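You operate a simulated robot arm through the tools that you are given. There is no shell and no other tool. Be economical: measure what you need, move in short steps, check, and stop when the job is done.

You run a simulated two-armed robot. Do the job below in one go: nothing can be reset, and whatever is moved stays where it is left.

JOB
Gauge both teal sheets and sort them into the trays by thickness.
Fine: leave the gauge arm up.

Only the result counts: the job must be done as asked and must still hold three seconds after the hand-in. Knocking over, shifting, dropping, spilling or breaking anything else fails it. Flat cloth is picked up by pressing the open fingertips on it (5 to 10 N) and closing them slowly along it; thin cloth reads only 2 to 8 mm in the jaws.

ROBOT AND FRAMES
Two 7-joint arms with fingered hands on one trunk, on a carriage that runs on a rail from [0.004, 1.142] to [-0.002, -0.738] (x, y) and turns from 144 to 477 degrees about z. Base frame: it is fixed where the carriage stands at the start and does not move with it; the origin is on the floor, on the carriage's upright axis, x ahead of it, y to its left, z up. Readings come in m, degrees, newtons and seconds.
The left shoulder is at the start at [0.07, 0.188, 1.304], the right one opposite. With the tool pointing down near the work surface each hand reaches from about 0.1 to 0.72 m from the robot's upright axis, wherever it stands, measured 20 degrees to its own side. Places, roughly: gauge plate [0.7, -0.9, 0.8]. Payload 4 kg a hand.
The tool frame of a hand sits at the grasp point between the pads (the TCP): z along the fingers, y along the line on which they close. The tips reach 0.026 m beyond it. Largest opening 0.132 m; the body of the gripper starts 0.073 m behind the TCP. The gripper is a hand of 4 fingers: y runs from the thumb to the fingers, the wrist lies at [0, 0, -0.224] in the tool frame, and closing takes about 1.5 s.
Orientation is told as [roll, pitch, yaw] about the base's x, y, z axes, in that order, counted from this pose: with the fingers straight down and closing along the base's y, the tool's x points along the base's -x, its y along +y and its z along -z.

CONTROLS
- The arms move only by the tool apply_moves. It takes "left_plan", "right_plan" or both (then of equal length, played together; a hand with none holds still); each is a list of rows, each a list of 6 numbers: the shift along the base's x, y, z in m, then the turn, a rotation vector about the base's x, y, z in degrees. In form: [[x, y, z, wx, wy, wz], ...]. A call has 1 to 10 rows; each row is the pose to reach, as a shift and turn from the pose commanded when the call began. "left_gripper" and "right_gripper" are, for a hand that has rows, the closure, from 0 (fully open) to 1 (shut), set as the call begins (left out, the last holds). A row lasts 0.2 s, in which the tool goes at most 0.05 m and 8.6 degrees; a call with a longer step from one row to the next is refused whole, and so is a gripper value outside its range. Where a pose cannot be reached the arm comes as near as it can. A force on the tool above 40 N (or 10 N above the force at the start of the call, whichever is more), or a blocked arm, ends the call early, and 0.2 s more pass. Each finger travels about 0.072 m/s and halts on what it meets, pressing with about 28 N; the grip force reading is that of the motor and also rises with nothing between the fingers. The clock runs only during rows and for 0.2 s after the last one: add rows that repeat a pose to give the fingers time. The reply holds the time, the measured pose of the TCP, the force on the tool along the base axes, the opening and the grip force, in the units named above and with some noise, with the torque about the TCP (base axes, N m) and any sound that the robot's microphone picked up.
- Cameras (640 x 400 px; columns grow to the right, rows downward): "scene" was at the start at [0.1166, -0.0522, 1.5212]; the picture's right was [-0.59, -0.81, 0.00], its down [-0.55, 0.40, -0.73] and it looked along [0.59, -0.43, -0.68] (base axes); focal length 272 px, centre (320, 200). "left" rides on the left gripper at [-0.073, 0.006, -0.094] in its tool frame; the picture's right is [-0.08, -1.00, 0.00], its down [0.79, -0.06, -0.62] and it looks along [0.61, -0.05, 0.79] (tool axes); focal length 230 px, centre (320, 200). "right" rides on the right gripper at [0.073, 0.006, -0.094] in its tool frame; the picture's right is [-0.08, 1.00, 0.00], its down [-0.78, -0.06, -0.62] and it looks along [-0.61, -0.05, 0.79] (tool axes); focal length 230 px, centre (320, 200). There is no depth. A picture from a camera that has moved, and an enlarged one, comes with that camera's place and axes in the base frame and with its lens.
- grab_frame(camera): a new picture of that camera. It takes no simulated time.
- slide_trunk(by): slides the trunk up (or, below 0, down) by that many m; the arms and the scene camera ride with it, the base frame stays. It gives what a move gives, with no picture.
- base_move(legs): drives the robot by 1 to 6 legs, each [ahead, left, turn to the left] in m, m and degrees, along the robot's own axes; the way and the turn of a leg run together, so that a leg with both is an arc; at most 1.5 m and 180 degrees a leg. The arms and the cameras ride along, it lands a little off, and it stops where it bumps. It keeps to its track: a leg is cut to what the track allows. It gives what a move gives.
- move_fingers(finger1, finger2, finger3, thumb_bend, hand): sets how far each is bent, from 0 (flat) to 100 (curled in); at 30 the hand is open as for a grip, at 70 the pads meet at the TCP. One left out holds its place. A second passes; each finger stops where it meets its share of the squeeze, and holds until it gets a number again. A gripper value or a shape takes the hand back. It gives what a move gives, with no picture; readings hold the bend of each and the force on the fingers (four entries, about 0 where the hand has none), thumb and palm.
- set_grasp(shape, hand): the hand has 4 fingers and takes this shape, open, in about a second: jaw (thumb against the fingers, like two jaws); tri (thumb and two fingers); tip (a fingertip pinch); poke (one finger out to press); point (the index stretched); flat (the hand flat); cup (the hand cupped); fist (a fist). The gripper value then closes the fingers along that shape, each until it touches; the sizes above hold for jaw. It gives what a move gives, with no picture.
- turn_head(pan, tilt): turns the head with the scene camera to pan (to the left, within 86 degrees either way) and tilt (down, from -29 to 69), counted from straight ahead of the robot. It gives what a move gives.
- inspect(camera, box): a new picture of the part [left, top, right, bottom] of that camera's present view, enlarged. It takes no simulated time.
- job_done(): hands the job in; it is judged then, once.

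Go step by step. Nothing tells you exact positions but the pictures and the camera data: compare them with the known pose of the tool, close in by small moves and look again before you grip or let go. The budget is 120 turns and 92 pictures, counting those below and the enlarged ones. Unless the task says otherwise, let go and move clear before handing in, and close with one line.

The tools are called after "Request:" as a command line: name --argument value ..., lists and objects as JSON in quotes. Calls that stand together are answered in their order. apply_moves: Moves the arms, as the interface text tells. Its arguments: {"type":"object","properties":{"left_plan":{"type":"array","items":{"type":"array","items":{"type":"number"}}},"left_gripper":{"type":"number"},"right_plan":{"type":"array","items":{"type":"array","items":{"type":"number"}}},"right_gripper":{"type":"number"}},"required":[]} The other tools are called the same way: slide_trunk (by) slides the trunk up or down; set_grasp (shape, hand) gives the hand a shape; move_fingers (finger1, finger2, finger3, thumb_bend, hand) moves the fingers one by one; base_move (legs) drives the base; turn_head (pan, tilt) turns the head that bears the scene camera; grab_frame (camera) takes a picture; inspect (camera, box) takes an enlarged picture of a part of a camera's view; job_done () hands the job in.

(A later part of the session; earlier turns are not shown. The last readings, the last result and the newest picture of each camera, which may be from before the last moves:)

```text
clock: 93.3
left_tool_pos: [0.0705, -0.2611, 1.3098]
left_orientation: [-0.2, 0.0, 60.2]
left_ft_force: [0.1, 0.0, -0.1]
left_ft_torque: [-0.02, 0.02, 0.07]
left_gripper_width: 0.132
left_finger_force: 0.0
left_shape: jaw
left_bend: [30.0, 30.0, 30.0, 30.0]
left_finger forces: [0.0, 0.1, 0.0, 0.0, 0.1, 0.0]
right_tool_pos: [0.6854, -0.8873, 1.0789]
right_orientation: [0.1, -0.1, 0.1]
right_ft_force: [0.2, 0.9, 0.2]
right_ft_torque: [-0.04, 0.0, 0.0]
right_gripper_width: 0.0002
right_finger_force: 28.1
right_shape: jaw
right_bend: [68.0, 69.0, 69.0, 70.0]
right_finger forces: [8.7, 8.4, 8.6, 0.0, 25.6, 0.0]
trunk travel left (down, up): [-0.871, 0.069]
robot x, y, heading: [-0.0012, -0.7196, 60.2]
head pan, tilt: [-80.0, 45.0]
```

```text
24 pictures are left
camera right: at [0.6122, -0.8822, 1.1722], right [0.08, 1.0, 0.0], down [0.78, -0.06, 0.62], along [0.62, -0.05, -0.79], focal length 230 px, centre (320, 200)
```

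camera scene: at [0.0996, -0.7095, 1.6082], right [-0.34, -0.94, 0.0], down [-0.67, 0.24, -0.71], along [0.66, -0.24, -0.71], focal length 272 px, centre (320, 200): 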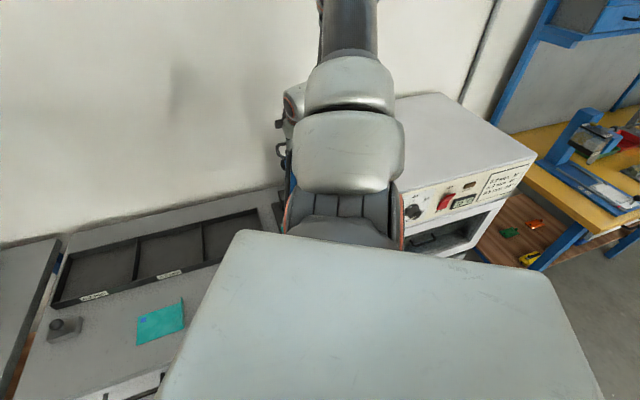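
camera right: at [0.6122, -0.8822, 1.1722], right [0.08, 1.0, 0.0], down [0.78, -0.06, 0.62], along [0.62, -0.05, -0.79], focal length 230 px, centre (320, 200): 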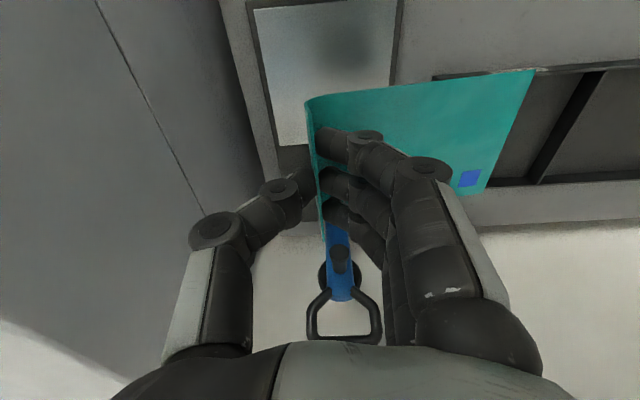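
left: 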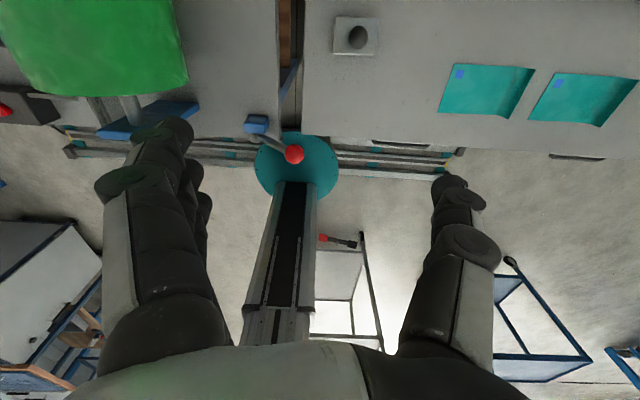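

Sheet is re-gripped. It goes into the 0.3 mm (middle) compartment, centre ≈(0.775,-0.41). Drive left along the rail, lower the trunk, and move over it.

Request:
base_move --legs '[[0.2165, 0.125, 0]]'

Request:
slide_trunk --by -0.07

Request:
apply_moves --right_plan '[[0.015, 0.03, 0, 0, 0, 0], [0.03, 0.06, 0, 0, 0, 0], [0.045, 0.09, 0, 0, 0, 0], [0.06, 0.12, 0, 0, 0, 0], [0.075, 0.15, 0, 0, 0, 0], [0.09, 0.166, -0.02, 0, 0, 0]]'

Request:
grab_frame --camera "right"

Request:
grab_frame --camera "scene"

```text
clock: 95.1
left_tool_pos: [0.0746, -0.0199, 1.3122]
left_orientation: [0.0, 0.0, 60.0]
left_ft_force: [0.9, -0.2, 0.3]
left_ft_torque: [-0.01, -0.01, -0.01]
left_gripper_width: 0.1319
left_finger_force: 0.2
left_shape: jaw
left_bend: [30.0, 30.0, 30.0, 30.0]
left_finger forces: [0.1, 0.1, 0.0, 0.0, 0.0, 0.1]
right_tool_pos: [0.6875, -0.6467, 1.0762]
right_orientation: [0.3, 0.0, 0.0]
right_ft_force: [-0.1, -0.3, -0.4]
right_ft_torque: [-0.02, 0.01, -0.02]
right_gripper_width: 0.0001
right_finger_force: 27.7
right_shape: jaw
right_bend: [68.0, 69.0, 69.0, 70.0]
right_finger forces: [8.8, 8.5, 8.5, 0.0, 25.6, 0.0]
trunk travel left (down, up): [-0.871, 0.069]
robot x, y, heading: [-0.0037, -0.4737, 60.1]
head pan, tilt: [-80.0, 45.0]
```

```text
clock: 96.2
left_tool_pos: [0.0748, -0.0194, 1.2411]
left_orientation: [0.0, 0.0, 60.1]
left_ft_force: [-0.9, 0.1, -0.5]
left_ft_torque: [0.01, -0.02, -0.01]
left_gripper_width: 0.1317
left_finger_force: 0.1
left_shape: jaw
left_bend: [30.0, 30.0, 30.0, 30.0]
left_finger forces: [0.1, 0.1, 0.0, 0.0, 0.0, 0.0]
right_tool_pos: [0.688, -0.6462, 1.0066]
right_orientation: [0.2, -0.1, 0.1]
right_ft_force: [-0.3, -0.3, -0.2]
right_ft_torque: [-0.01, -0.02, -0.02]
right_gripper_width: 0.0
right_finger_force: 27.8
right_shape: jaw
right_bend: [68.0, 69.0, 69.0, 70.0]
right_finger forces: [8.7, 8.4, 8.5, 0.1, 25.6, 0.0]
trunk travel left (down, up): [-0.801, 0.139]
robot x, y, heading: [0.0015, -0.4746, 60.4]
head pan, tilt: [-80.0, 45.0]
```

```text
clock: 97.6
left_tool_pos: [0.0761, -0.0177, 1.2399]
left_orientation: [0.0, 0.0, 60.1]
left_ft_force: [0.5, 0.4, -0.3]
left_ft_torque: [-0.01, 0.03, 0.0]
left_gripper_width: 0.1323
left_finger_force: 0.0
left_shape: jaw
left_bend: [30.0, 30.0, 30.0, 30.0]
left_finger forces: [0.1, 0.0, 0.1, 0.0, 0.0, 0.0]
right_tool_pos: [0.7785, -0.4792, 0.9846]
right_orientation: [0.2, 0.0, 0.1]
right_ft_force: [0.3, -0.5, -0.4]
right_ft_torque: [-0.02, -0.03, 0.0]
right_gripper_width: 0.0001
right_finger_force: 28.3
right_shape: jaw
right_bend: [68.0, 69.0, 69.0, 70.0]
right_finger forces: [8.7, 8.5, 8.6, 0.0, 25.7, 0.0]
trunk travel left (down, up): [-0.801, 0.139]
robot x, y, heading: [-0.0067, -0.4785, 59.9]
head pan, tilt: [-80.0, 45.0]
```

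```text
23 pictures are left
camera right: at [0.7059, -0.4733, 1.0784], right [0.08, 1.0, 0.0], down [0.79, -0.06, 0.62], along [0.61, -0.04, -0.79], focal length 230 px, centre (320, 200)
```

right: 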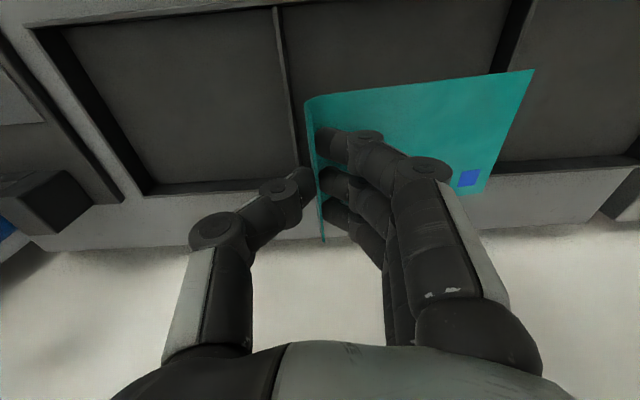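

```text
22 pictures are left
camera scene: at [0.1016, -0.4633, 1.5382], right [-0.34, -0.94, 0.0], down [-0.67, 0.24, -0.71], along [0.66, -0.24, -0.71], focal length 272 px, centre (320, 200)
```

scene: 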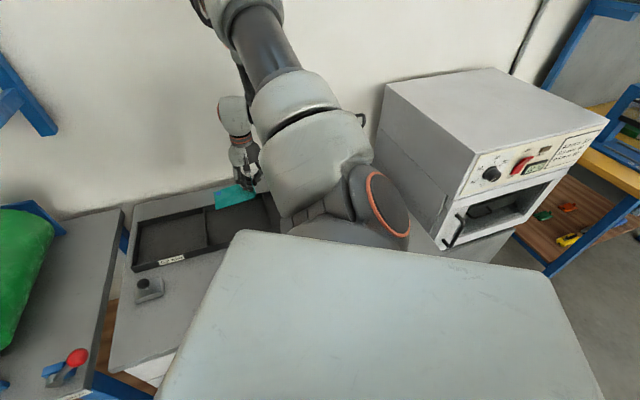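

The sheet sits above the middle compartment (dividers at y≈-0.507 and -0.30). Shift slightly for thumb clearance and lower to contact.

Request:
apply_moves --right_plan '[[-0.004, 0.012, -0.02, 0, 0, 0], [-0.008, 0.024, -0.05, 0, 0, 0], [-0.008, 0.024, -0.09, 0, 0, 0], [-0.008, 0.024, -0.125, 0, 0, 0], [-0.008, 0.024, -0.138, 0, 0, 0], [-0.008, 0.024, -0.143, 0, 0, 0]]'

```text
clock: 99.0
left_tool_pos: [0.0741, -0.0183, 1.2411]
left_orientation: [0.0, 0.0, 60.1]
left_ft_force: [-0.3, 0.3, 0.4]
left_ft_torque: [-0.01, 0.0, 0.01]
left_gripper_width: 0.132
left_finger_force: 0.0
left_shape: jaw
left_bend: [30.0, 30.0, 30.0, 30.0]
left_finger forces: [0.1, 0.0, 0.1, 0.0, 0.0, 0.1]
right_tool_pos: [0.7693, -0.4537, 0.8614]
right_orientation: [0.2, -0.1, -0.1]
right_ft_force: [-0.7, 0.0, -1.0]
right_ft_torque: [-0.01, 0.02, 0.02]
right_gripper_width: 0.0
right_finger_force: 27.5
right_shape: jaw
right_bend: [68.0, 69.0, 69.0, 70.0]
right_finger forces: [8.7, 8.5, 8.6, 0.0, 25.7, 0.0]
right hand out of reach, approached as far as the arm can: row 5, 6
trunk travel left (down, up): [-0.801, 0.139]
robot x, y, heading: [-0.0009, -0.4778, 60.1]
head pan, tilt: [-80.0, 45.0]
```

At the reach limit 2 cm too high, so I'll use the trunk to lower the rest.

Request:
slide_trunk --by -0.018

Request:
grab_frame --camera "right"

```text
clock: 99.6
left_tool_pos: [0.0731, -0.0195, 1.2233]
left_orientation: [-0.1, 0.1, 60.1]
left_ft_force: [0.4, -1.1, -0.2]
left_ft_torque: [0.0, -0.03, -0.01]
left_gripper_width: 0.132
left_finger_force: 0.1
left_shape: jaw
left_bend: [30.0, 30.0, 30.0, 30.0]
left_finger forces: [0.0, 0.0, 0.0, 0.0, 0.0, 0.1]
right_tool_pos: [0.7704, -0.4549, 0.8432]
right_orientation: [0.1, -0.1, 0.1]
right_ft_force: [-0.8, -1.9, 6.4]
right_ft_torque: [0.01, 0.02, -0.01]
right_gripper_width: 0.0001
right_finger_force: 27.7
right_shape: jaw
right_bend: [69.0, 70.0, 70.0, 70.0]
right_finger forces: [9.6, 9.3, 9.4, 0.1, 29.6, 0.1]
trunk travel left (down, up): [-0.783, 0.157]
robot x, y, heading: [-0.0041, -0.4741, 59.6]
head pan, tilt: [-80.0, 45.0]
```

```text
21 pictures are left
camera right: at [0.6958, -0.4495, 0.9376], right [0.08, 1.0, 0.0], down [0.78, -0.06, 0.62], along [0.62, -0.04, -0.79], focal length 230 px, centre (320, 200)
```

right: 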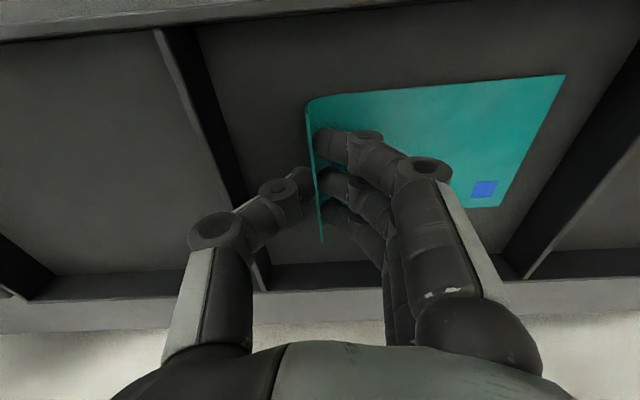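

Light contact in the tray. Open a little and lift clear.

Request:
apply_moves --right_plan '[[0, 0, 0, 0, 0, 0], [0, 0, 0, 0, 0, 0], [0, 0, 0, 0, 0, 0], [0, 0, 0.01, 0, 0, 0], [0, 0, 0.03, 0, 0, 0], [-0.01, 0, 0.07, 0, 0, 0], [-0.03, 0, 0.11, 0, 0, 0], [-0.05, 0, 0.15, 0, 0, 0]]' --right_gripper 0.7

Request:
grab_frame --camera "right"

```text
clock: 101.4
left_tool_pos: [0.0725, -0.0182, 1.2225]
left_orientation: [-0.1, 0.1, 60.1]
left_ft_force: [-0.1, -0.8, 0.1]
left_ft_torque: [0.03, -0.02, 0.02]
left_gripper_width: 0.1319
left_finger_force: 0.0
left_shape: jaw
left_bend: [30.0, 30.0, 30.0, 30.0]
left_finger forces: [0.0, 0.0, 0.0, 0.1, 0.1, 0.0]
right_tool_pos: [0.7189, -0.455, 0.995]
right_orientation: [0.1, -0.1, 0.0]
right_ft_force: [-0.6, 0.5, 0.3]
right_ft_torque: [-0.02, 0.01, -0.02]
right_gripper_width: 0.0392
right_finger_force: 0.0
right_shape: jaw
right_bend: [73.0, 73.0, 73.0, 70.0]
right_finger forces: [0.0, 0.0, 0.0, 0.0, 0.0, 0.0]
trunk travel left (down, up): [-0.783, 0.157]
robot x, y, heading: [0.0005, -0.4781, 60.0]
head pan, tilt: [-80.0, 45.0]
```

```text
20 pictures are left
camera right: at [0.6451, -0.4493, 1.0893], right [0.08, 1.0, 0.0], down [0.78, -0.06, 0.62], along [0.62, -0.04, -0.79], focal length 230 px, centre (320, 200)
```

right: 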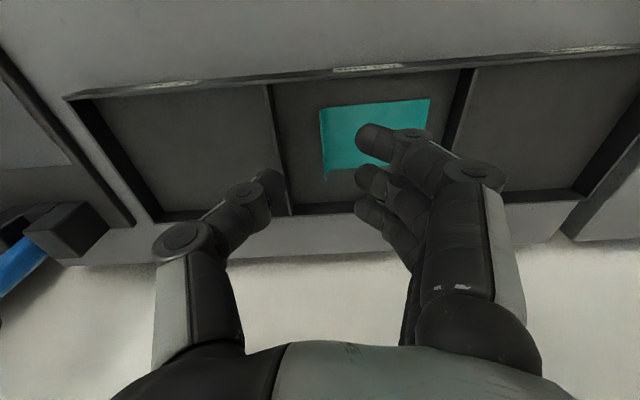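

Sheet 1 lies in the 0.3 mm tray. Now sheet 2: move over its lip (about (0.543,-0.446)).

Request:
apply_moves --right_plan '[[-0.04, 0, 0.02, 0, 0, 0], [-0.08, 0.003, 0.02, 0, 0, 0], [-0.12, 0.006, 0.02, 0, 0, 0], [-0.16, 0.009, 0.01, 0, 0, 0], [-0.176, 0.009, -0.02, 0, 0, 0], [-0.176, 0.009, -0.05, 0, 0, 0]]' --right_gripper 0.0

Request:
grab_frame --camera "right"

```text
clock: 102.8
left_tool_pos: [0.0759, -0.0195, 1.2224]
left_orientation: [0.2, 0.0, 60.0]
left_ft_force: [-0.2, 0.7, 0.8]
left_ft_torque: [-0.01, 0.05, 0.01]
left_gripper_width: 0.1319
left_finger_force: 0.1
left_shape: jaw
left_bend: [30.0, 30.0, 30.0, 30.0]
left_finger forces: [0.1, 0.0, 0.0, 0.0, 0.1, 0.1]
right_tool_pos: [0.5443, -0.4461, 0.9411]
right_orientation: [0.2, 0.1, 0.1]
right_ft_force: [0.1, -0.1, -0.2]
right_ft_torque: [-0.04, 0.01, -0.01]
right_gripper_width: 0.1318
right_finger_force: 0.0
right_shape: jaw
right_bend: [30.0, 30.0, 30.0, 30.0]
right_finger forces: [0.0, 0.1, 0.1, 0.0, 0.0, 0.0]
trunk travel left (down, up): [-0.783, 0.157]
robot x, y, heading: [0.0021, -0.4748, 60.1]
head pan, tilt: [-80.0, 45.0]
```

```text
19 pictures are left
camera right: at [0.4714, -0.4414, 1.0349], right [0.08, 1.0, 0.0], down [0.79, -0.06, 0.62], along [0.61, -0.04, -0.79], focal length 230 px, centre (320, 200)
```

right: 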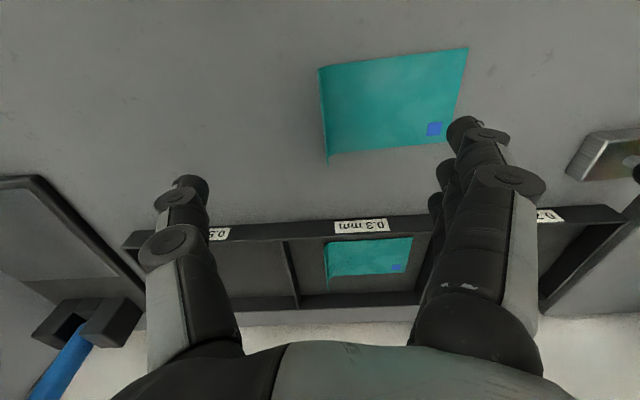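

Lip at y≈-0.442. Lower, grip slowly and lift.

Request:
apply_moves --right_plan '[[0, 0.003, -0.04, 0, 0, 0], [0, 0.003, -0.08, 0, 0, 0], [0, 0.003, -0.1, 0, 0, 0], [0, 0.003, -0.107, 0, 0, 0]]'

Request:
apply_moves --right_plan '[[0, 0, 0, 0, 0, 0], [0, 0, 0, 0, 0, 0], [0, 0, 0, 0, 0, 0], [0, 0, 0, 0, 0, 0], [0, 0, 0, 0, 0, 0], [0, 0, 0, 0, 0, 0], [0, 0, 0, 0, 0, 0], [0, 0, 0, 0, 0, 0], [0, 0, 0, 0, 0, 0]]' --right_gripper 1.0

Request:
apply_moves --right_plan '[[0, 0, 0.02, 0, 0, 0], [0, 0, 0.06, 0, 0, 0], [0, 0, 0.1, 0, 0, 0], [0, 0, 0.15, 0, 0, 0], [0, 0, 0.2, 0, 0, 0], [0, 0, 0.24, 0, 0, 0]]'

Request:
grab_frame --camera "right"

```text
clock: 103.8
left_tool_pos: [0.0742, -0.0175, 1.2226]
left_orientation: [0.1, 0.0, 60.1]
left_ft_force: [-0.6, -0.2, -0.1]
left_ft_torque: [0.0, 0.0, 0.0]
left_gripper_width: 0.1318
left_finger_force: 0.0
left_shape: jaw
left_bend: [30.0, 30.0, 30.0, 30.0]
left_finger forces: [0.1, 0.0, 0.0, 0.0, 0.0, 0.1]
right_tool_pos: [0.5427, -0.4427, 0.8343]
right_orientation: [0.2, -0.1, 0.0]
right_ft_force: [0.5, 0.1, 0.2]
right_ft_torque: [0.0, 0.01, 0.02]
right_gripper_width: 0.1319
right_finger_force: 0.2
right_shape: jaw
right_bend: [30.0, 30.0, 30.0, 30.0]
right_finger forces: [0.0, 0.1, 0.0, 0.1, 0.0, 0.0]
trunk travel left (down, up): [-0.783, 0.157]
robot x, y, heading: [-0.0029, -0.475, 60.3]
head pan, tilt: [-80.0, 45.0]
```

```text
clock: 105.8
left_tool_pos: [0.075, -0.0175, 1.2214]
left_orientation: [0.0, 0.0, 60.1]
left_ft_force: [0.0, 0.1, -0.8]
left_ft_torque: [0.0, 0.01, -0.01]
left_gripper_width: 0.1319
left_finger_force: 0.1
left_shape: jaw
left_bend: [30.0, 30.0, 30.0, 30.0]
left_finger forces: [0.1, 0.0, 0.1, 0.1, 0.1, 0.1]
right_tool_pos: [0.5436, -0.4421, 0.8366]
right_orientation: [0.2, -0.1, 0.0]
right_ft_force: [0.0, 0.3, 0.7]
right_ft_torque: [0.12, 0.0, 0.03]
right_gripper_width: 0.0001
right_finger_force: 28.6
right_shape: jaw
right_bend: [69.0, 69.0, 69.0, 70.0]
right_finger forces: [8.5, 8.8, 8.4, 0.0, 24.8, 0.0]
trunk travel left (down, up): [-0.783, 0.157]
robot x, y, heading: [-0.0016, -0.4813, 60.1]
head pan, tilt: [-80.0, 45.0]
```

```text
clock: 107.2
left_tool_pos: [0.0756, -0.0201, 1.2236]
left_orientation: [0.1, 0.0, 60.1]
left_ft_force: [0.2, 0.1, 0.6]
left_ft_torque: [0.03, 0.02, 0.01]
left_gripper_width: 0.1321
left_finger_force: 0.1
left_shape: jaw
left_bend: [30.0, 30.0, 30.0, 30.0]
left_finger forces: [0.1, 0.0, 0.0, 0.0, 0.0, 0.0]
right_tool_pos: [0.5471, -0.4615, 1.0134]
right_orientation: [0.5, 0.1, -0.1]
right_ft_force: [0.9, 0.6, 0.1]
right_ft_torque: [-0.03, 0.01, -0.03]
right_gripper_width: 0.0
right_finger_force: 28.7
right_shape: jaw
right_bend: [69.0, 69.0, 69.0, 70.0]
right_finger forces: [8.6, 8.4, 8.4, 0.0, 25.4, 0.0]
right hand out of reach, approached as far as the arm can: row 5, 6
trunk travel left (down, up): [-0.783, 0.157]
robot x, y, heading: [0.002, -0.477, 59.9]
head pan, tilt: [-80.0, 45.0]
```

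```text
18 pictures are left
camera right: at [0.4751, -0.455, 1.1068], right [0.08, 1.0, 0.01], down [0.79, -0.07, 0.61], along [0.61, -0.04, -0.79], focal length 230 px, centre (320, 200)
```

right: 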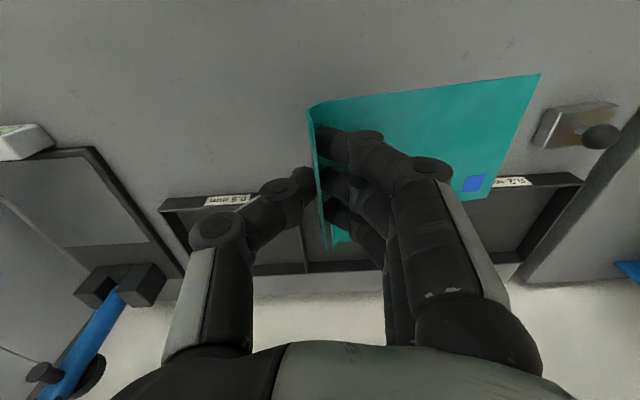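

Sheet 2 is held. Raise trunk to the previous height, drive back to the gauge station, and move above the plate.

Request:
slide_trunk --by 0.088

Request:
base_move --legs '[[-0.211, -0.122, 0]]'

Request:
apply_moves --right_plan '[[0.02, -0.03, 0.0, 0, 0, 0], [0.045, -0.06, 0.01, 0, 0, 0], [0.07, -0.09, 0.02, 0, 0, 0], [0.095, -0.12, 0.03, 0, 0, 0], [0.12, -0.15, 0.035, 0, 0, 0], [0.145, -0.165, 0.035, 0, 0, 0], [0.165, -0.175, 0.035, 0, 0, 0]]'

Request:
grab_frame --camera "scene"

```text
clock: 108.5
left_tool_pos: [0.0765, -0.0189, 1.3101]
left_orientation: [0.0, 0.1, 60.1]
left_ft_force: [0.3, 0.6, -0.3]
left_ft_torque: [-0.02, -0.02, 0.0]
left_gripper_width: 0.132
left_finger_force: 0.1
left_shape: jaw
left_bend: [30.0, 30.0, 30.0, 30.0]
left_finger forces: [0.0, 0.0, 0.1, 0.1, 0.0, 0.0]
right_tool_pos: [0.5469, -0.4581, 1.1003]
right_orientation: [0.3, 0.1, -0.1]
right_ft_force: [0.3, -0.7, -0.4]
right_ft_torque: [0.0, 0.01, -0.03]
right_gripper_width: 0.0
right_finger_force: 28.6
right_shape: jaw
right_bend: [69.0, 69.0, 69.0, 70.0]
right_finger forces: [8.5, 8.4, 8.4, 0.0, 25.3, 0.0]
trunk travel left (down, up): [-0.871, 0.069]
robot x, y, heading: [0.0005, -0.4757, 60.0]
head pan, tilt: [-80.0, 45.0]
```

```text
clock: 110.2
left_tool_pos: [0.0736, -0.2557, 1.3094]
left_orientation: [-0.1, 0.0, 60.0]
left_ft_force: [0.1, 0.7, -0.2]
left_ft_torque: [-0.03, -0.01, 0.02]
left_gripper_width: 0.1319
left_finger_force: 0.0
left_shape: jaw
left_bend: [30.0, 30.0, 30.0, 30.0]
left_finger forces: [0.1, 0.1, 0.0, 0.1, 0.0, 0.1]
right_tool_pos: [0.5438, -0.6954, 1.1007]
right_orientation: [0.3, -0.1, -0.1]
right_ft_force: [-1.0, 0.3, -0.2]
right_ft_torque: [-0.02, 0.02, 0.0]
right_gripper_width: 0.0
right_finger_force: 28.0
right_shape: jaw
right_bend: [69.0, 69.0, 69.0, 70.0]
right_finger forces: [8.6, 8.4, 8.4, 0.1, 25.4, 0.0]
trunk travel left (down, up): [-0.871, 0.069]
robot x, y, heading: [-0.0056, -0.7134, 60.0]
head pan, tilt: [-80.0, 45.0]
```

```text
clock: 111.8
left_tool_pos: [0.0766, -0.2581, 1.3111]
left_orientation: [-0.1, 0.0, 59.9]
left_ft_force: [0.6, -0.4, -0.3]
left_ft_torque: [0.02, 0.02, 0.01]
left_gripper_width: 0.1319
left_finger_force: 0.1
left_shape: jaw
left_bend: [30.0, 30.0, 30.0, 30.0]
left_finger forces: [0.0, 0.1, 0.0, 0.1, 0.1, 0.0]
right_tool_pos: [0.711, -0.8756, 1.136]
right_orientation: [0.5, 0.0, 0.0]
right_ft_force: [-0.5, -0.3, -0.9]
right_ft_torque: [0.04, -0.01, 0.01]
right_gripper_width: 0.0
right_finger_force: 27.7
right_shape: jaw
right_bend: [69.0, 69.0, 69.0, 70.0]
right_finger forces: [8.6, 8.4, 8.3, 0.1, 25.5, 0.0]
trunk travel left (down, up): [-0.871, 0.069]
robot x, y, heading: [0.0028, -0.7155, 59.9]
head pan, tilt: [-80.0, 45.0]
```

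```text
17 pictures are left
camera scene: at [0.1001, -0.7033, 1.6082], right [-0.34, -0.94, 0.0], down [-0.66, 0.24, -0.71], along [0.66, -0.24, -0.71], focal length 272 px, centre (320, 200)
```

scene: 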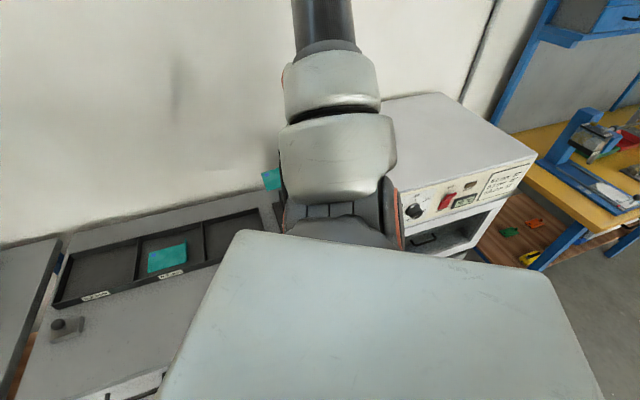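

Elbow is up and clear. Lowering sheet 2 onto the plate at the same spot.

Request:
apply_moves --right_plan '[[0, -0.015, -0.04, 0, 0, 0], [0.003, -0.03, -0.08, 0, 0, 0], [0.005, -0.043, -0.12, 0, 0, 0], [0.005, -0.043, -0.16, 0, 0, 0], [0.005, -0.043, -0.2, 0, 0, 0], [0.005, -0.043, -0.24, 0, 0, 0], [0.005, -0.043, -0.265, 0, 0, 0], [0.005, -0.043, -0.276, 0, 0, 0], [0.005, -0.043, -0.281, 0, 0, 0]]'

Request:
grab_frame --camera "right"

```text
clock: 113.8
left_tool_pos: [0.0739, -0.2587, 1.3102]
left_orientation: [0.0, 0.0, 60.0]
left_ft_force: [0.8, 0.2, 0.5]
left_ft_torque: [0.0, -0.01, 0.01]
left_gripper_width: 0.1318
left_finger_force: 0.0
left_shape: jaw
left_bend: [30.0, 30.0, 30.0, 30.0]
left_finger forces: [0.0, 0.0, 0.1, 0.0, 0.0, 0.1]
right_tool_pos: [0.7162, -0.9162, 0.857]
right_orientation: [0.5, 0.0, 0.0]
right_ft_force: [-0.9, -0.5, 2.0]
right_ft_torque: [0.18, 0.0, 0.0]
right_gripper_width: 0.0
right_finger_force: 27.7
right_shape: jaw
right_bend: [69.0, 69.0, 69.0, 70.0]
right_finger forces: [10.0, 9.6, 8.9, 0.0, 26.7, 0.1]
trunk travel left (down, up): [-0.871, 0.069]
robot x, y, heading: [-0.0043, -0.7144, 59.8]
head pan, tilt: [-80.0, 45.0]
```

```text
16 pictures are left
camera right: at [0.6427, -0.9108, 0.9499], right [0.08, 1.0, 0.01], down [0.78, -0.07, 0.62], along [0.62, -0.04, -0.79], focal length 230 px, centre (320, 200)
```

right: 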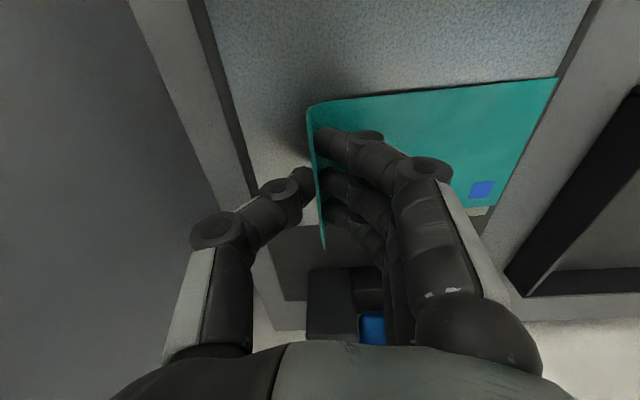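

Gentle contact. Release, rise, and go to the yawed pose above the plate.

Request:
apply_moves --right_plan '[[0, 0, -0.002, 0, 0, 0], [0, 0, -0.002, 0, 0, 0], [0, 0, -0.002, 0, 0, 0], [0, 0, -0.002, 0, 0, 0], [0, 0, 0.02, 0, 0, 0], [0, 0, 0.06, 0, 0, 0], [-0.01, 0.01, 0.1, 0, 0, 0]]' --right_gripper 0.5

Request:
apply_moves --right_plan '[[-0.01, 0.01, 0.04, 0, 0, 0], [-0.03, 0.02, 0.08, 0, 0, 0], [-0.045, 0.03, 0.12, 0, 0, 8.5], [-0.056, 0.031, 0.16, 0, 0, 17], [-0.056, 0.031, 0.2, 0, 0, 25.5], [-0.056, 0.031, 0.2, 0, 0, 34], [-0.056, 0.031, 0.2, 0, 0, 42.5], [-0.056, 0.031, 0.2, 0, 0, 51], [-0.056, 0.031, 0.2, 0, 0, 59.5], [-0.056, 0.031, 0.2, 0, 0, 68]]'

Request:
apply_moves --right_plan '[[0.0, 0, 0.01, 0, 0, 8], [0.03, 0, 0.018, 0, 0, 16], [0.06, 0, 0.018, 0, 0, 22], [0.092, 0, 0.018, 0, 0, 22]]' --right_gripper 0.4

Request:
grab_frame --camera "right"

```text
clock: 115.4
left_tool_pos: [0.0726, -0.2559, 1.3095]
left_orientation: [-0.1, 0.1, 60.0]
left_ft_force: [1.0, 0.3, 0.0]
left_ft_torque: [0.02, -0.01, 0.0]
left_gripper_width: 0.1318
left_finger_force: 0.0
left_shape: jaw
left_bend: [30.0, 30.0, 30.0, 30.0]
left_finger forces: [0.0, 0.0, 0.1, 0.0, 0.0, 0.0]
right_tool_pos: [0.7032, -0.9059, 0.9585]
right_orientation: [0.5, -0.1, -0.1]
right_ft_force: [-0.7, -0.7, -0.2]
right_ft_torque: [0.02, -0.01, -0.01]
right_gripper_width: 0.0655
right_finger_force: 0.1
right_shape: jaw
right_bend: [73.0, 73.0, 73.0, 70.0]
right_finger forces: [0.1, 0.1, 0.0, 0.0, 0.0, 0.0]
trunk travel left (down, up): [-0.871, 0.069]
robot x, y, heading: [0.0015, -0.7173, 59.9]
head pan, tilt: [-80.0, 45.0]
```

```text
clock: 117.6
left_tool_pos: [0.0738, -0.2589, 1.31]
left_orientation: [0.0, 0.1, 59.9]
left_ft_force: [0.1, -1.3, 0.3]
left_ft_torque: [0.0, -0.01, 0.01]
left_gripper_width: 0.1319
left_finger_force: 0.1
left_shape: jaw
left_bend: [30.0, 30.0, 30.0, 30.0]
left_finger forces: [0.1, 0.0, 0.0, 0.0, 0.0, 0.0]
right_tool_pos: [0.6499, -0.875, 1.1548]
right_orientation: [0.5, 0.0, 68.2]
right_ft_force: [0.4, -1.1, 1.2]
right_ft_torque: [-0.02, -0.01, 0.02]
right_gripper_width: 0.0656
right_finger_force: 0.0
right_shape: jaw
right_bend: [73.0, 73.0, 73.0, 70.0]
right_finger forces: [0.0, 0.0, 0.0, 0.0, 0.0, 0.1]
trunk travel left (down, up): [-0.871, 0.069]
robot x, y, heading: [-0.0022, -0.7124, 59.7]
head pan, tilt: [-80.0, 45.0]
```

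```text
clock: 118.6
left_tool_pos: [0.0751, -0.2566, 1.3107]
left_orientation: [0.0, 0.1, 60.0]
left_ft_force: [0.1, -0.2, 0.4]
left_ft_torque: [0.02, 0.01, 0.0]
left_gripper_width: 0.1319
left_finger_force: 0.1
left_shape: jaw
left_bend: [30.0, 30.0, 30.0, 30.0]
left_finger forces: [0.0, 0.1, 0.0, 0.0, 0.0, 0.1]
right_tool_pos: [0.7431, -0.8751, 1.1715]
right_orientation: [0.4, 0.0, 90.0]
right_ft_force: [0.4, 0.6, 0.0]
right_ft_torque: [0.02, 0.02, 0.0]
right_gripper_width: 0.0788
right_finger_force: 0.1
right_shape: jaw
right_bend: [71.0, 71.0, 71.0, 71.0]
right_finger forces: [0.0, 0.0, 0.0, 0.0, 0.0, 0.0]
trunk travel left (down, up): [-0.871, 0.069]
robot x, y, heading: [-0.0024, -0.7164, 59.9]
head pan, tilt: [-80.0, 45.0]
```

```text
15 pictures are left
camera right: at [0.7384, -0.9482, 1.2654], right [-1.0, 0.08, 0.01], down [0.06, 0.78, 0.62], along [0.04, 0.62, -0.79], focal length 230 px, centre (320, 200)
```

right: 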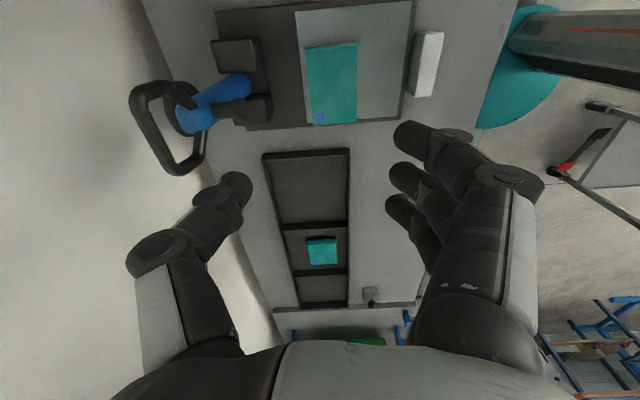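

Sheet 2 is on the plate and the arm at rest. Repeat the approach to the bar.

Request:
apply_moves --right_plan '[[0.01, 0, 0, 0, -8, 0], [0.03, 0, 0, 0, -16, 0], [0.05, 0, 0, 0, -24, 0], [0.07, 0, -0.01, 0, -32, 0], [0.09, 0, -0.02, 0, -40, 0], [0.099, 0, -0.026, 0, -40, 0]]'

Request:
apply_moves --right_plan '[[0.012, 0, -0.015, 0, 0, 0], [0.03, 0, -0.035, 0, 0, 0], [0.052, 0, -0.052, 0, 0, 0], [0.052, 0, -0.052, 0, 0, 0]]' --right_gripper 0.6

Request:
grab_frame --camera "right"

```text
clock: 120.0
left_tool_pos: [0.0748, -0.2584, 1.3098]
left_orientation: [0.0, 0.0, 60.0]
left_ft_force: [-0.2, 0.3, 0.1]
left_ft_torque: [-0.02, 0.01, 0.01]
left_gripper_width: 0.1319
left_finger_force: 0.1
left_shape: jaw
left_bend: [30.0, 30.0, 30.0, 30.0]
left_finger forces: [0.0, 0.0, 0.0, 0.0, 0.0, 0.0]
right_tool_pos: [0.8394, -0.8762, 1.1451]
right_orientation: [-39.5, 0.0, 90.1]
right_ft_force: [0.1, 0.0, -0.7]
right_ft_torque: [-0.01, 0.01, -0.01]
right_gripper_width: 0.0788
right_finger_force: 0.0
right_shape: jaw
right_bend: [71.0, 71.0, 71.0, 71.0]
right_finger forces: [0.0, 0.0, 0.0, 0.0, 0.0, 0.0]
trunk travel left (down, up): [-0.871, 0.069]
robot x, y, heading: [0.0015, -0.7153, 60.0]
head pan, tilt: [-80.0, 45.0]
```

```text
clock: 121.0
left_tool_pos: [0.0729, -0.2567, 1.3107]
left_orientation: [-0.1, 0.0, 60.1]
left_ft_force: [-0.1, -0.1, -0.5]
left_ft_torque: [-0.04, -0.05, 0.03]
left_gripper_width: 0.1319
left_finger_force: 0.0
left_shape: jaw
left_bend: [30.0, 30.0, 30.0, 30.0]
left_finger forces: [0.0, 0.0, 0.0, 0.0, 0.1, 0.0]
right_tool_pos: [0.8929, -0.8748, 1.0944]
right_orientation: [-39.8, 0.0, 90.1]
right_ft_force: [0.0, -0.2, -0.1]
right_ft_torque: [0.01, 0.01, 0.01]
right_gripper_width: 0.0532
right_finger_force: 0.1
right_shape: jaw
right_bend: [73.0, 73.0, 73.0, 70.0]
right_finger forces: [0.0, 0.0, 0.0, 0.0, 0.0, 0.0]
trunk travel left (down, up): [-0.871, 0.069]
robot x, y, heading: [0.0016, -0.7146, 59.7]
head pan, tilt: [-80.0, 45.0]
```

```text
14 pictures are left
camera right: at [0.8284, -0.9474, 1.1634], right [-0.77, 0.08, -0.64], down [-0.35, 0.78, 0.51], along [0.54, 0.62, -0.58], focal length 230 px, centre (320, 200)
```

right: 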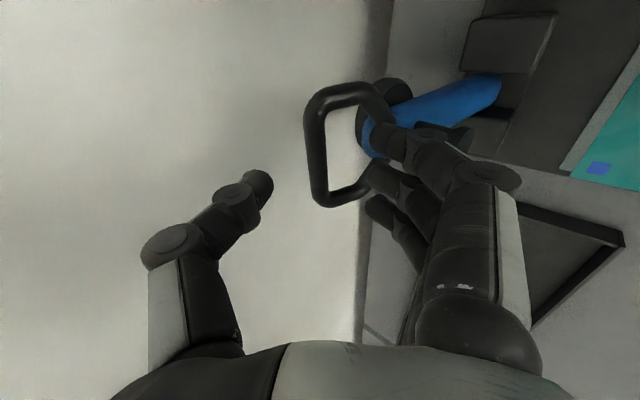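

Identical to the first time. Advance, close, and pull along the arc.

Request:
apply_moves --right_plan '[[0.008, 0, -0.01, 0, 0, 0], [0.017, 0, -0.019, 0, 0, 0], [0.017, 0, -0.019, 0, 0, 0]]'

Request:
apply_moves --right_plan '[[0, 0, 0, 0, 0, 0], [0, 0, 0, 0, 0, 0], [0, 0, 0, 0, 0, 0], [0, 0, 0, 0, 0, 0], [0, 0, 0, 0, 0, 0]]' --right_gripper 1.0

Request:
apply_moves --right_plan '[[-0.017, 0, 0.004, 0, 0, 0], [-0.0346, 0, 0.0078, 0, 0, 0], [-0.053, 0, 0.0095, 0, 0, 0], [-0.0714, 0, 0.0098, 0, 0, 0], [-0.09, 0, 0.008, 0, 0, 0], [-0.1081, 0, 0.0053, 0, 0, 0], [-0.1435, 0, -0.0055, 0, 0, 0]]'

```text
clock: 121.8
left_tool_pos: [0.0722, -0.259, 1.3109]
left_orientation: [-0.1, 0.0, 60.0]
left_ft_force: [-0.3, 0.1, 0.2]
left_ft_torque: [0.0, 0.01, -0.06]
left_gripper_width: 0.1316
left_finger_force: 0.0
left_shape: jaw
left_bend: [30.0, 30.0, 30.0, 30.0]
left_finger forces: [0.0, 0.0, 0.0, 0.0, 0.0, 0.1]
right_tool_pos: [0.9078, -0.8754, 1.0798]
right_orientation: [-39.7, 0.0, 90.1]
right_ft_force: [-6.9, 0.0, 5.6]
right_ft_torque: [0.12, 0.37, 0.1]
right_gripper_width: 0.0541
right_finger_force: 0.0
right_shape: jaw
right_bend: [74.0, 73.0, 75.0, 70.0]
right_finger forces: [2.5, 0.0, 7.3, 0.1, 0.0, 0.1]
trunk travel left (down, up): [-0.871, 0.069]
robot x, y, heading: [-0.0049, -0.7128, 59.9]
head pan, tilt: [-80.0, 45.0]
```

```text
clock: 123.0
left_tool_pos: [0.0736, -0.2585, 1.311]
left_orientation: [-0.1, 0.0, 60.0]
left_ft_force: [0.0, -0.9, -0.5]
left_ft_torque: [-0.03, -0.02, -0.03]
left_gripper_width: 0.1319
left_finger_force: 0.0
left_shape: jaw
left_bend: [30.0, 30.0, 30.0, 30.0]
left_finger forces: [0.0, 0.0, 0.1, 0.0, 0.0, 0.0]
right_tool_pos: [0.9101, -0.8754, 1.0786]
right_orientation: [-40.0, 0.1, 90.0]
right_ft_force: [4.4, -5.4, 15.1]
right_ft_torque: [-0.38, -0.17, 0.14]
right_gripper_width: 0.0111
right_finger_force: 28.2
right_shape: jaw
right_bend: [76.0, 68.0, 75.0, 70.0]
right_finger forces: [1.6, 12.9, 13.4, 0.0, 33.0, 0.1]
trunk travel left (down, up): [-0.871, 0.069]
robot x, y, heading: [-0.005, -0.716, 59.8]
head pan, tilt: [-80.0, 45.0]
```

```text
clock: 124.6
left_tool_pos: [0.0748, -0.2585, 1.3101]
left_orientation: [0.0, 0.0, 60.1]
left_ft_force: [0.0, 0.2, -0.2]
left_ft_torque: [0.07, 0.0, -0.01]
left_gripper_width: 0.1318
left_finger_force: 0.2
left_shape: jaw
left_bend: [30.0, 30.0, 30.0, 30.0]
left_finger forces: [0.0, 0.0, 0.0, 0.1, 0.0, 0.0]
right_tool_pos: [0.7659, -0.8747, 1.0698]
right_orientation: [-39.5, -0.2, 90.2]
right_ft_force: [-1.5, 0.0, 0.5]
right_ft_torque: [0.02, -0.04, 0.01]
right_gripper_width: 0.0098
right_finger_force: 27.7
right_shape: jaw
right_bend: [74.0, 61.0, 74.0, 73.0]
right_finger forces: [5.9, 16.8, 5.2, 0.0, 28.7, 0.1]
trunk travel left (down, up): [-0.871, 0.069]
robot x, y, heading: [-0.0013, -0.7127, 59.8]
head pan, tilt: [-80.0, 45.0]
```

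Held well. Continue down, then retreat.

Request:
apply_moves --right_plan '[[-0.0329, 0, -0.0168, 0, 0, 0], [-0.0624, 0, -0.039, 0, 0, 0], [-0.0876, 0, -0.0659, 0, 0, 0], [-0.098, 0, -0.081, 0, 0, 0], [-0.1077, 0, -0.0971, 0, 0, 0], [-0.114, 0, -0.11, 0, 0, 0], [-0.1198, 0, -0.124, 0, 0, 0]]'

Request:
grab_frame --camera "right"

```text
clock: 126.2
left_tool_pos: [0.0748, -0.2584, 1.3113]
left_orientation: [-0.1, 0.0, 60.1]
left_ft_force: [0.1, -0.1, 0.6]
left_ft_torque: [0.03, 0.0, 0.01]
left_gripper_width: 0.132
left_finger_force: 0.0
left_shape: jaw
left_bend: [30.0, 30.0, 30.0, 30.0]
left_finger forces: [0.0, 0.0, 0.0, 0.1, 0.0, 0.0]
right_tool_pos: [0.6467, -0.8768, 0.9469]
right_orientation: [-39.7, -0.1, 90.0]
right_ft_force: [-1.2, -0.6, -0.3]
right_ft_torque: [-0.03, 0.07, -0.03]
right_gripper_width: 0.0047
right_finger_force: 28.8
right_shape: jaw
right_bend: [76.0, 64.0, 76.0, 77.0]
right_finger forces: [0.0, 0.0, 0.0, 0.1, 0.0, 0.1]
trunk travel left (down, up): [-0.871, 0.069]
robot x, y, heading: [0.0011, -0.7163, 59.8]
head pan, tilt: [-80.0, 45.0]
```

```text
13 pictures are left
camera right: at [0.5824, -0.9505, 1.016], right [-0.77, 0.08, -0.64], down [-0.35, 0.78, 0.51], along [0.54, 0.62, -0.58], focal length 230 px, centre (320, 200)
```

right: 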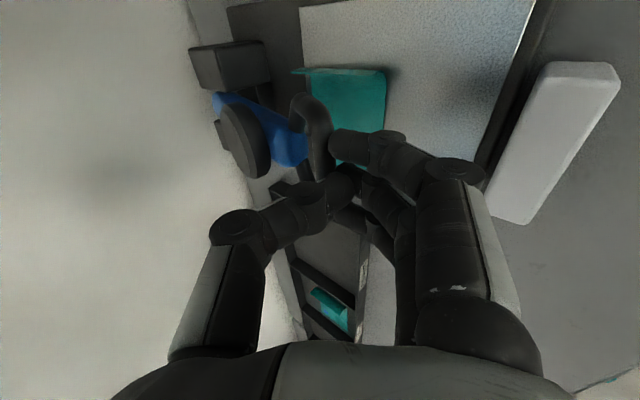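

Same state as before. Retreat and turn the hand to read the display.

Request:
apply_moves --right_plan '[[-0.02, 0, 0.02, 0, 0, 0], [-0.04, 0, 0.05, 0, 0, 0], [-0.06, 0, 0.08, 0, 0, 0], [-0.07, 0, 0.12, 0, 0, 0]]'

Request:
apply_moves --right_plan '[[-0.02, 0, 0.01, 0, 8, 0], [-0.04, 0, 0.02, 0, 16, 0], [-0.06, 0, 0.02, 0, 24, 0], [-0.08, 0, 0.02, 0, 32, 0], [-0.08, 0, 0.02, 0, 39.7, 0]]' --right_gripper 0.6

Request:
apply_moves --right_plan '[[0, 0, 0, 0, 0, -8.5], [0, 0, 0, 0, 0, -17], [0, 0, 0, 0, 0, -25.5], [0, 0, 0, 0, 0, -34], [0, 0, 0, 0, 0, -42.5], [0, 0, 0, 0, 0, -51], [0, 0, 0, 0, 0, -59.5], [0, 0, 0, 0, 0, -68], [0, 0, 0, 0, 0, -76.5], [0, 0, 0, 0, 0, -85]]'

Request:
inspect --camera "right" --box '[270, 105, 370, 165]'

```text
clock: 127.2
left_tool_pos: [0.0731, -0.2562, 1.3094]
left_orientation: [-0.1, 0.1, 60.0]
left_ft_force: [-0.7, 0.0, -0.4]
left_ft_torque: [-0.02, -0.03, 0.03]
left_gripper_width: 0.1319
left_finger_force: 0.1
left_shape: jaw
left_bend: [30.0, 30.0, 30.0, 30.0]
left_finger forces: [0.1, 0.0, 0.0, 0.0, 0.0, 0.0]
right_tool_pos: [0.5834, -0.8811, 1.0724]
right_orientation: [-41.3, 0.9, 89.1]
right_ft_force: [0.3, -0.1, -0.5]
right_ft_torque: [-0.03, 0.02, 0.02]
right_gripper_width: 0.0048
right_finger_force: 28.2
right_shape: jaw
right_bend: [76.0, 64.0, 76.0, 77.0]
right_finger forces: [0.0, 0.0, 0.0, 0.0, 0.0, 0.1]
right hand out of reach, approached as far as the arm can: row 4
trunk travel left (down, up): [-0.871, 0.069]
robot x, y, heading: [-0.0058, -0.7151, 60.0]
head pan, tilt: [-80.0, 45.0]
```

```text
clock: 128.4
left_tool_pos: [0.0745, -0.2545, 1.3086]
left_orientation: [-0.1, 0.1, 59.9]
left_ft_force: [-0.3, -0.4, -0.9]
left_ft_torque: [-0.02, 0.01, -0.01]
left_gripper_width: 0.132
left_finger_force: 0.0
left_shape: jaw
left_bend: [30.0, 30.0, 30.0, 30.0]
left_finger forces: [0.0, 0.0, 0.0, 0.0, 0.0, 0.1]
right_tool_pos: [0.4974, -0.8719, 1.0873]
right_orientation: [0.0, 0.0, 90.0]
right_ft_force: [0.0, 1.0, 0.2]
right_ft_torque: [-0.02, 0.01, 0.0]
right_gripper_width: 0.0523
right_finger_force: 0.0
right_shape: jaw
right_bend: [73.0, 73.0, 73.0, 70.0]
right_finger forces: [0.0, 0.0, 0.1, 0.1, 0.0, 0.0]
right hand out of reach, approached as far as the arm can: row 1
trunk travel left (down, up): [-0.871, 0.069]
robot x, y, heading: [-0.0036, -0.7115, 59.7]
head pan, tilt: [-80.0, 45.0]
```

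```text
clock: 130.6
left_tool_pos: [0.0739, -0.2578, 1.3103]
left_orientation: [0.0, 0.0, 60.0]
left_ft_force: [-0.4, -0.1, -0.2]
left_ft_torque: [0.01, -0.01, 0.04]
left_gripper_width: 0.1316
left_finger_force: 0.0
left_shape: jaw
left_bend: [30.0, 30.0, 30.0, 30.0]
left_finger forces: [0.0, 0.0, 0.0, 0.0, 0.0, 0.1]
right_tool_pos: [0.4958, -0.8744, 1.0875]
right_orientation: [0.1, -0.2, 4.7]
right_ft_force: [0.0, 0.3, 0.4]
right_ft_torque: [0.0, -0.04, 0.02]
right_gripper_width: 0.0526
right_finger_force: 0.0
right_shape: jaw
right_bend: [73.0, 73.0, 73.0, 70.0]
right_finger forces: [0.1, 0.0, 0.1, 0.0, 0.0, 0.0]
trunk travel left (down, up): [-0.871, 0.069]
robot x, y, heading: [-0.0027, -0.7157, 59.7]
head pan, tilt: [-80.0, 45.0]
```

```text
6.40 times, centred on (320, 135) of right
camera zoom: at [0.4227, -0.8754, 1.1808], right [-0.01, 1.0, 0.0], down [0.79, 0.0, 0.62], along [0.62, 0.01, -0.79], focal length 1472 px, centre (320, 616)
```

zoom: 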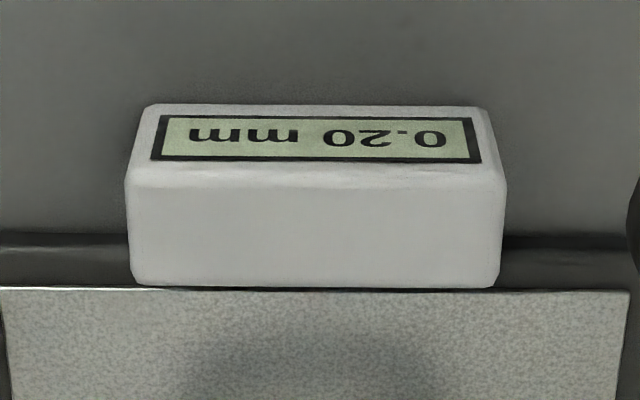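

Second sheet reads 0.20 mm. Now raise the arm with the same sequence as before.

Request:
apply_moves --right_plan '[[0.01, 0, 0, 0, 0, 8.5], [0.03, 0, 0, 0, 0, 17], [0.05, 0, 0, 0, 0, 25.5], [0.07, 0, 0, 0, 0, 34], [0.09, 0, 0, 0, 0, 42.5], [0.11, 0, 0, 0, 0, 51], [0.12, 0, 0, 0, 0, 59.5], [0.125, 0, 0, 0, 0, 68], [0.125, 0, -0.002, 0, 0, 76.5], [0.125, 0, -0.004, 0, 0, 85]]' --right_gripper 0.7

Request:
apply_moves --right_plan '[[0, 0, -0.01, 0, -8, 0], [0, 0, -0.02, 0, -16, 0], [0, 0, -0.03, 0, -24, 0], [0, 0, -0.04, 0, -32, 0], [-0.01, 0, -0.06, 0, -40, 0], [-0.02, 0, -0.08, 0, -40, 0], [-0.025, 0, -0.11, 0, -40, 0], [-0.025, 0, -0.135, 0, -40, 0], [-0.015, 0, -0.16, 0, -40, 0], [-0.001, 0, -0.182, 0, -40, 0]]'

Request:
grab_frame --camera "right"

```text
clock: 132.8
left_tool_pos: [0.0736, -0.2576, 1.3106]
left_orientation: [0.0, 0.1, 60.0]
left_ft_force: [0.4, 0.0, 0.2]
left_ft_torque: [-0.01, 0.03, 0.0]
left_gripper_width: 0.1316
left_finger_force: 0.1
left_shape: jaw
left_bend: [30.0, 30.0, 30.0, 30.0]
left_finger forces: [0.0, 0.0, 0.1, 0.0, 0.0, 0.0]
right_tool_pos: [0.621, -0.8743, 1.0832]
right_orientation: [0.1, -0.1, 90.1]
right_ft_force: [0.0, 0.3, 0.2]
right_ft_torque: [0.0, -0.01, 0.03]
right_gripper_width: 0.0402
right_finger_force: 0.1
right_shape: jaw
right_bend: [73.0, 73.0, 73.0, 70.0]
right_finger forces: [0.0, 0.1, 0.1, 0.0, 0.0, 0.0]
trunk travel left (down, up): [-0.871, 0.069]
robot x, y, heading: [-0.0002, -0.7178, 59.9]
head pan, tilt: [-80.0, 45.0]
```

```text
clock: 135.0
left_tool_pos: [0.0755, -0.257, 1.3098]
left_orientation: [0.0, 0.0, 60.0]
left_ft_force: [-0.5, 0.9, 0.1]
left_ft_torque: [-0.03, -0.01, 0.01]
left_gripper_width: 0.1319
left_finger_force: 0.0
left_shape: jaw
left_bend: [30.0, 30.0, 30.0, 30.0]
left_finger forces: [0.1, 0.1, 0.0, 0.0, 0.1, 0.0]
right_tool_pos: [0.6428, -0.8821, 0.9122]
right_orientation: [-38.7, -0.3, 90.3]
right_ft_force: [0.4, -0.4, -0.3]
right_ft_torque: [-0.02, 0.03, 0.0]
right_gripper_width: 0.0396
right_finger_force: 0.1
right_shape: jaw
right_bend: [73.0, 73.0, 73.0, 70.0]
right_finger forces: [0.1, 0.0, 0.0, 0.0, 0.0, 0.1]
right hand out of reach, approached as far as the arm can: row 2, 5, 7, 8, 9, 10
trunk travel left (down, up): [-0.871, 0.069]
robot x, y, heading: [-0.0047, -0.7171, 59.7]
head pan, tilt: [-80.0, 45.0]
```

```text
11 pictures are left
camera right: at [0.5796, -0.9559, 0.9826], right [-0.78, 0.08, -0.62], down [-0.34, 0.78, 0.52], along [0.53, 0.62, -0.58], focal length 230 px, centre (320, 200)
```

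right: 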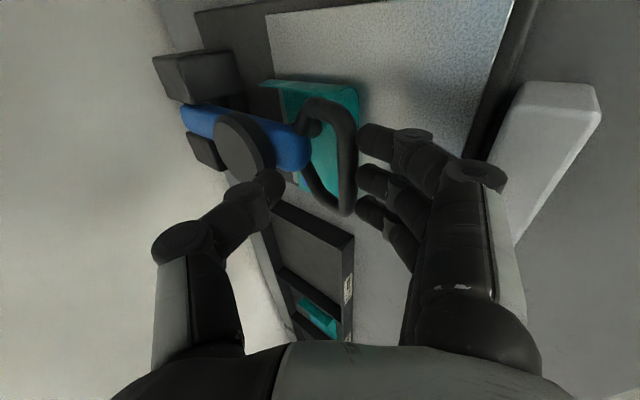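

The hand stopped slightly short of the intended pose; bar still at about (0.654,-0.875,0.866). A small step to see how the arm responds.

Request:
apply_moves --right_plan '[[0.005, 0, -0.005, 0, 0, 0], [0.01, 0, -0.01, 0, 0, 0]]'

```text
clock: 135.6
left_tool_pos: [0.0691, -0.2561, 1.3111]
left_orientation: [-0.3, -0.1, 60.0]
left_ft_force: [0.7, -0.1, 0.6]
left_ft_torque: [0.0, 0.02, -0.02]
left_gripper_width: 0.1321
left_finger_force: 0.2
left_shape: jaw
left_bend: [30.0, 30.0, 30.0, 30.0]
left_finger forces: [0.0, 0.0, 0.0, 0.0, 0.0, 0.1]
right_tool_pos: [0.6497, -0.884, 0.9094]
right_orientation: [-39.6, -0.1, 90.1]
right_ft_force: [-19.4, -2.3, 13.4]
right_ft_torque: [-0.06, 0.69, 0.1]
right_gripper_width: 0.0414
right_finger_force: 0.1
right_shape: jaw
right_bend: [74.0, 74.0, 74.0, 70.0]
right_finger forces: [5.9, 7.4, 8.4, 0.0, 0.0, 0.0]
right hand out of reach, approached as far as the arm can: row 1, 2
trunk travel left (down, up): [-0.871, 0.069]
robot x, y, heading: [-0.0044, -0.7161, 59.8]
head pan, tilt: [-80.0, 45.0]
```

Fingers touched the bar; back off up and away, then raise the trunk for a better arm posture.

Request:
apply_moves --right_plan '[[-0.02, 0, 0.02, 0, 0, 0], [-0.03, 0, 0.05, 0, 0, 0], [-0.02, 0, 0.09, 0, 0, 0], [0.0, 0.0, 0.13, 0, 0, 0]]'

Request:
slide_trunk --by 0.06

```text
clock: 136.6
left_tool_pos: [0.0753, -0.2578, 1.3107]
left_orientation: [0.0, 0.1, 60.0]
left_ft_force: [-1.0, 0.5, 0.1]
left_ft_torque: [-0.03, -0.02, 0.0]
left_gripper_width: 0.132
left_finger_force: 0.1
left_shape: jaw
left_bend: [30.0, 30.0, 30.0, 30.0]
left_finger forces: [0.0, 0.0, 0.0, 0.1, 0.0, 0.0]
right_tool_pos: [0.6566, -0.8818, 1.038]
right_orientation: [-39.7, 0.0, 90.1]
right_ft_force: [0.3, -0.3, -0.7]
right_ft_torque: [0.03, 0.0, 0.0]
right_gripper_width: 0.0395
right_finger_force: 0.0
right_shape: jaw
right_bend: [73.0, 73.0, 73.0, 70.0]
right_finger forces: [0.0, 0.1, 0.0, 0.0, 0.1, 0.0]
right hand out of reach, approached as far as the arm can: row 1
trunk travel left (down, up): [-0.871, 0.069]
robot x, y, heading: [-0.0057, -0.7149, 59.8]
head pan, tilt: [-80.0, 45.0]
```

```text
clock: 137.6
left_tool_pos: [0.0735, -0.2581, 1.3706]
left_orientation: [0.0, 0.0, 60.0]
left_ft_force: [0.2, -0.1, -1.1]
left_ft_torque: [-0.01, -0.04, -0.03]
left_gripper_width: 0.1321
left_finger_force: 0.1
left_shape: jaw
left_bend: [30.0, 30.0, 30.0, 30.0]
left_finger forces: [0.0, 0.0, 0.0, 0.1, 0.1, 0.1]
right_tool_pos: [0.6552, -0.8808, 1.0988]
right_orientation: [-39.9, -0.1, 90.1]
right_ft_force: [0.2, 0.1, -0.1]
right_ft_torque: [0.01, 0.02, -0.02]
right_gripper_width: 0.0399
right_finger_force: 0.0
right_shape: jaw
right_bend: [73.0, 73.0, 73.0, 70.0]
right_finger forces: [0.0, 0.1, 0.0, 0.1, 0.0, 0.0]
trunk travel left (down, up): [-0.931, 0.009]
robot x, y, heading: [-0.0026, -0.7132, 59.7]
head pan, tilt: [-80.0, 45.0]
```

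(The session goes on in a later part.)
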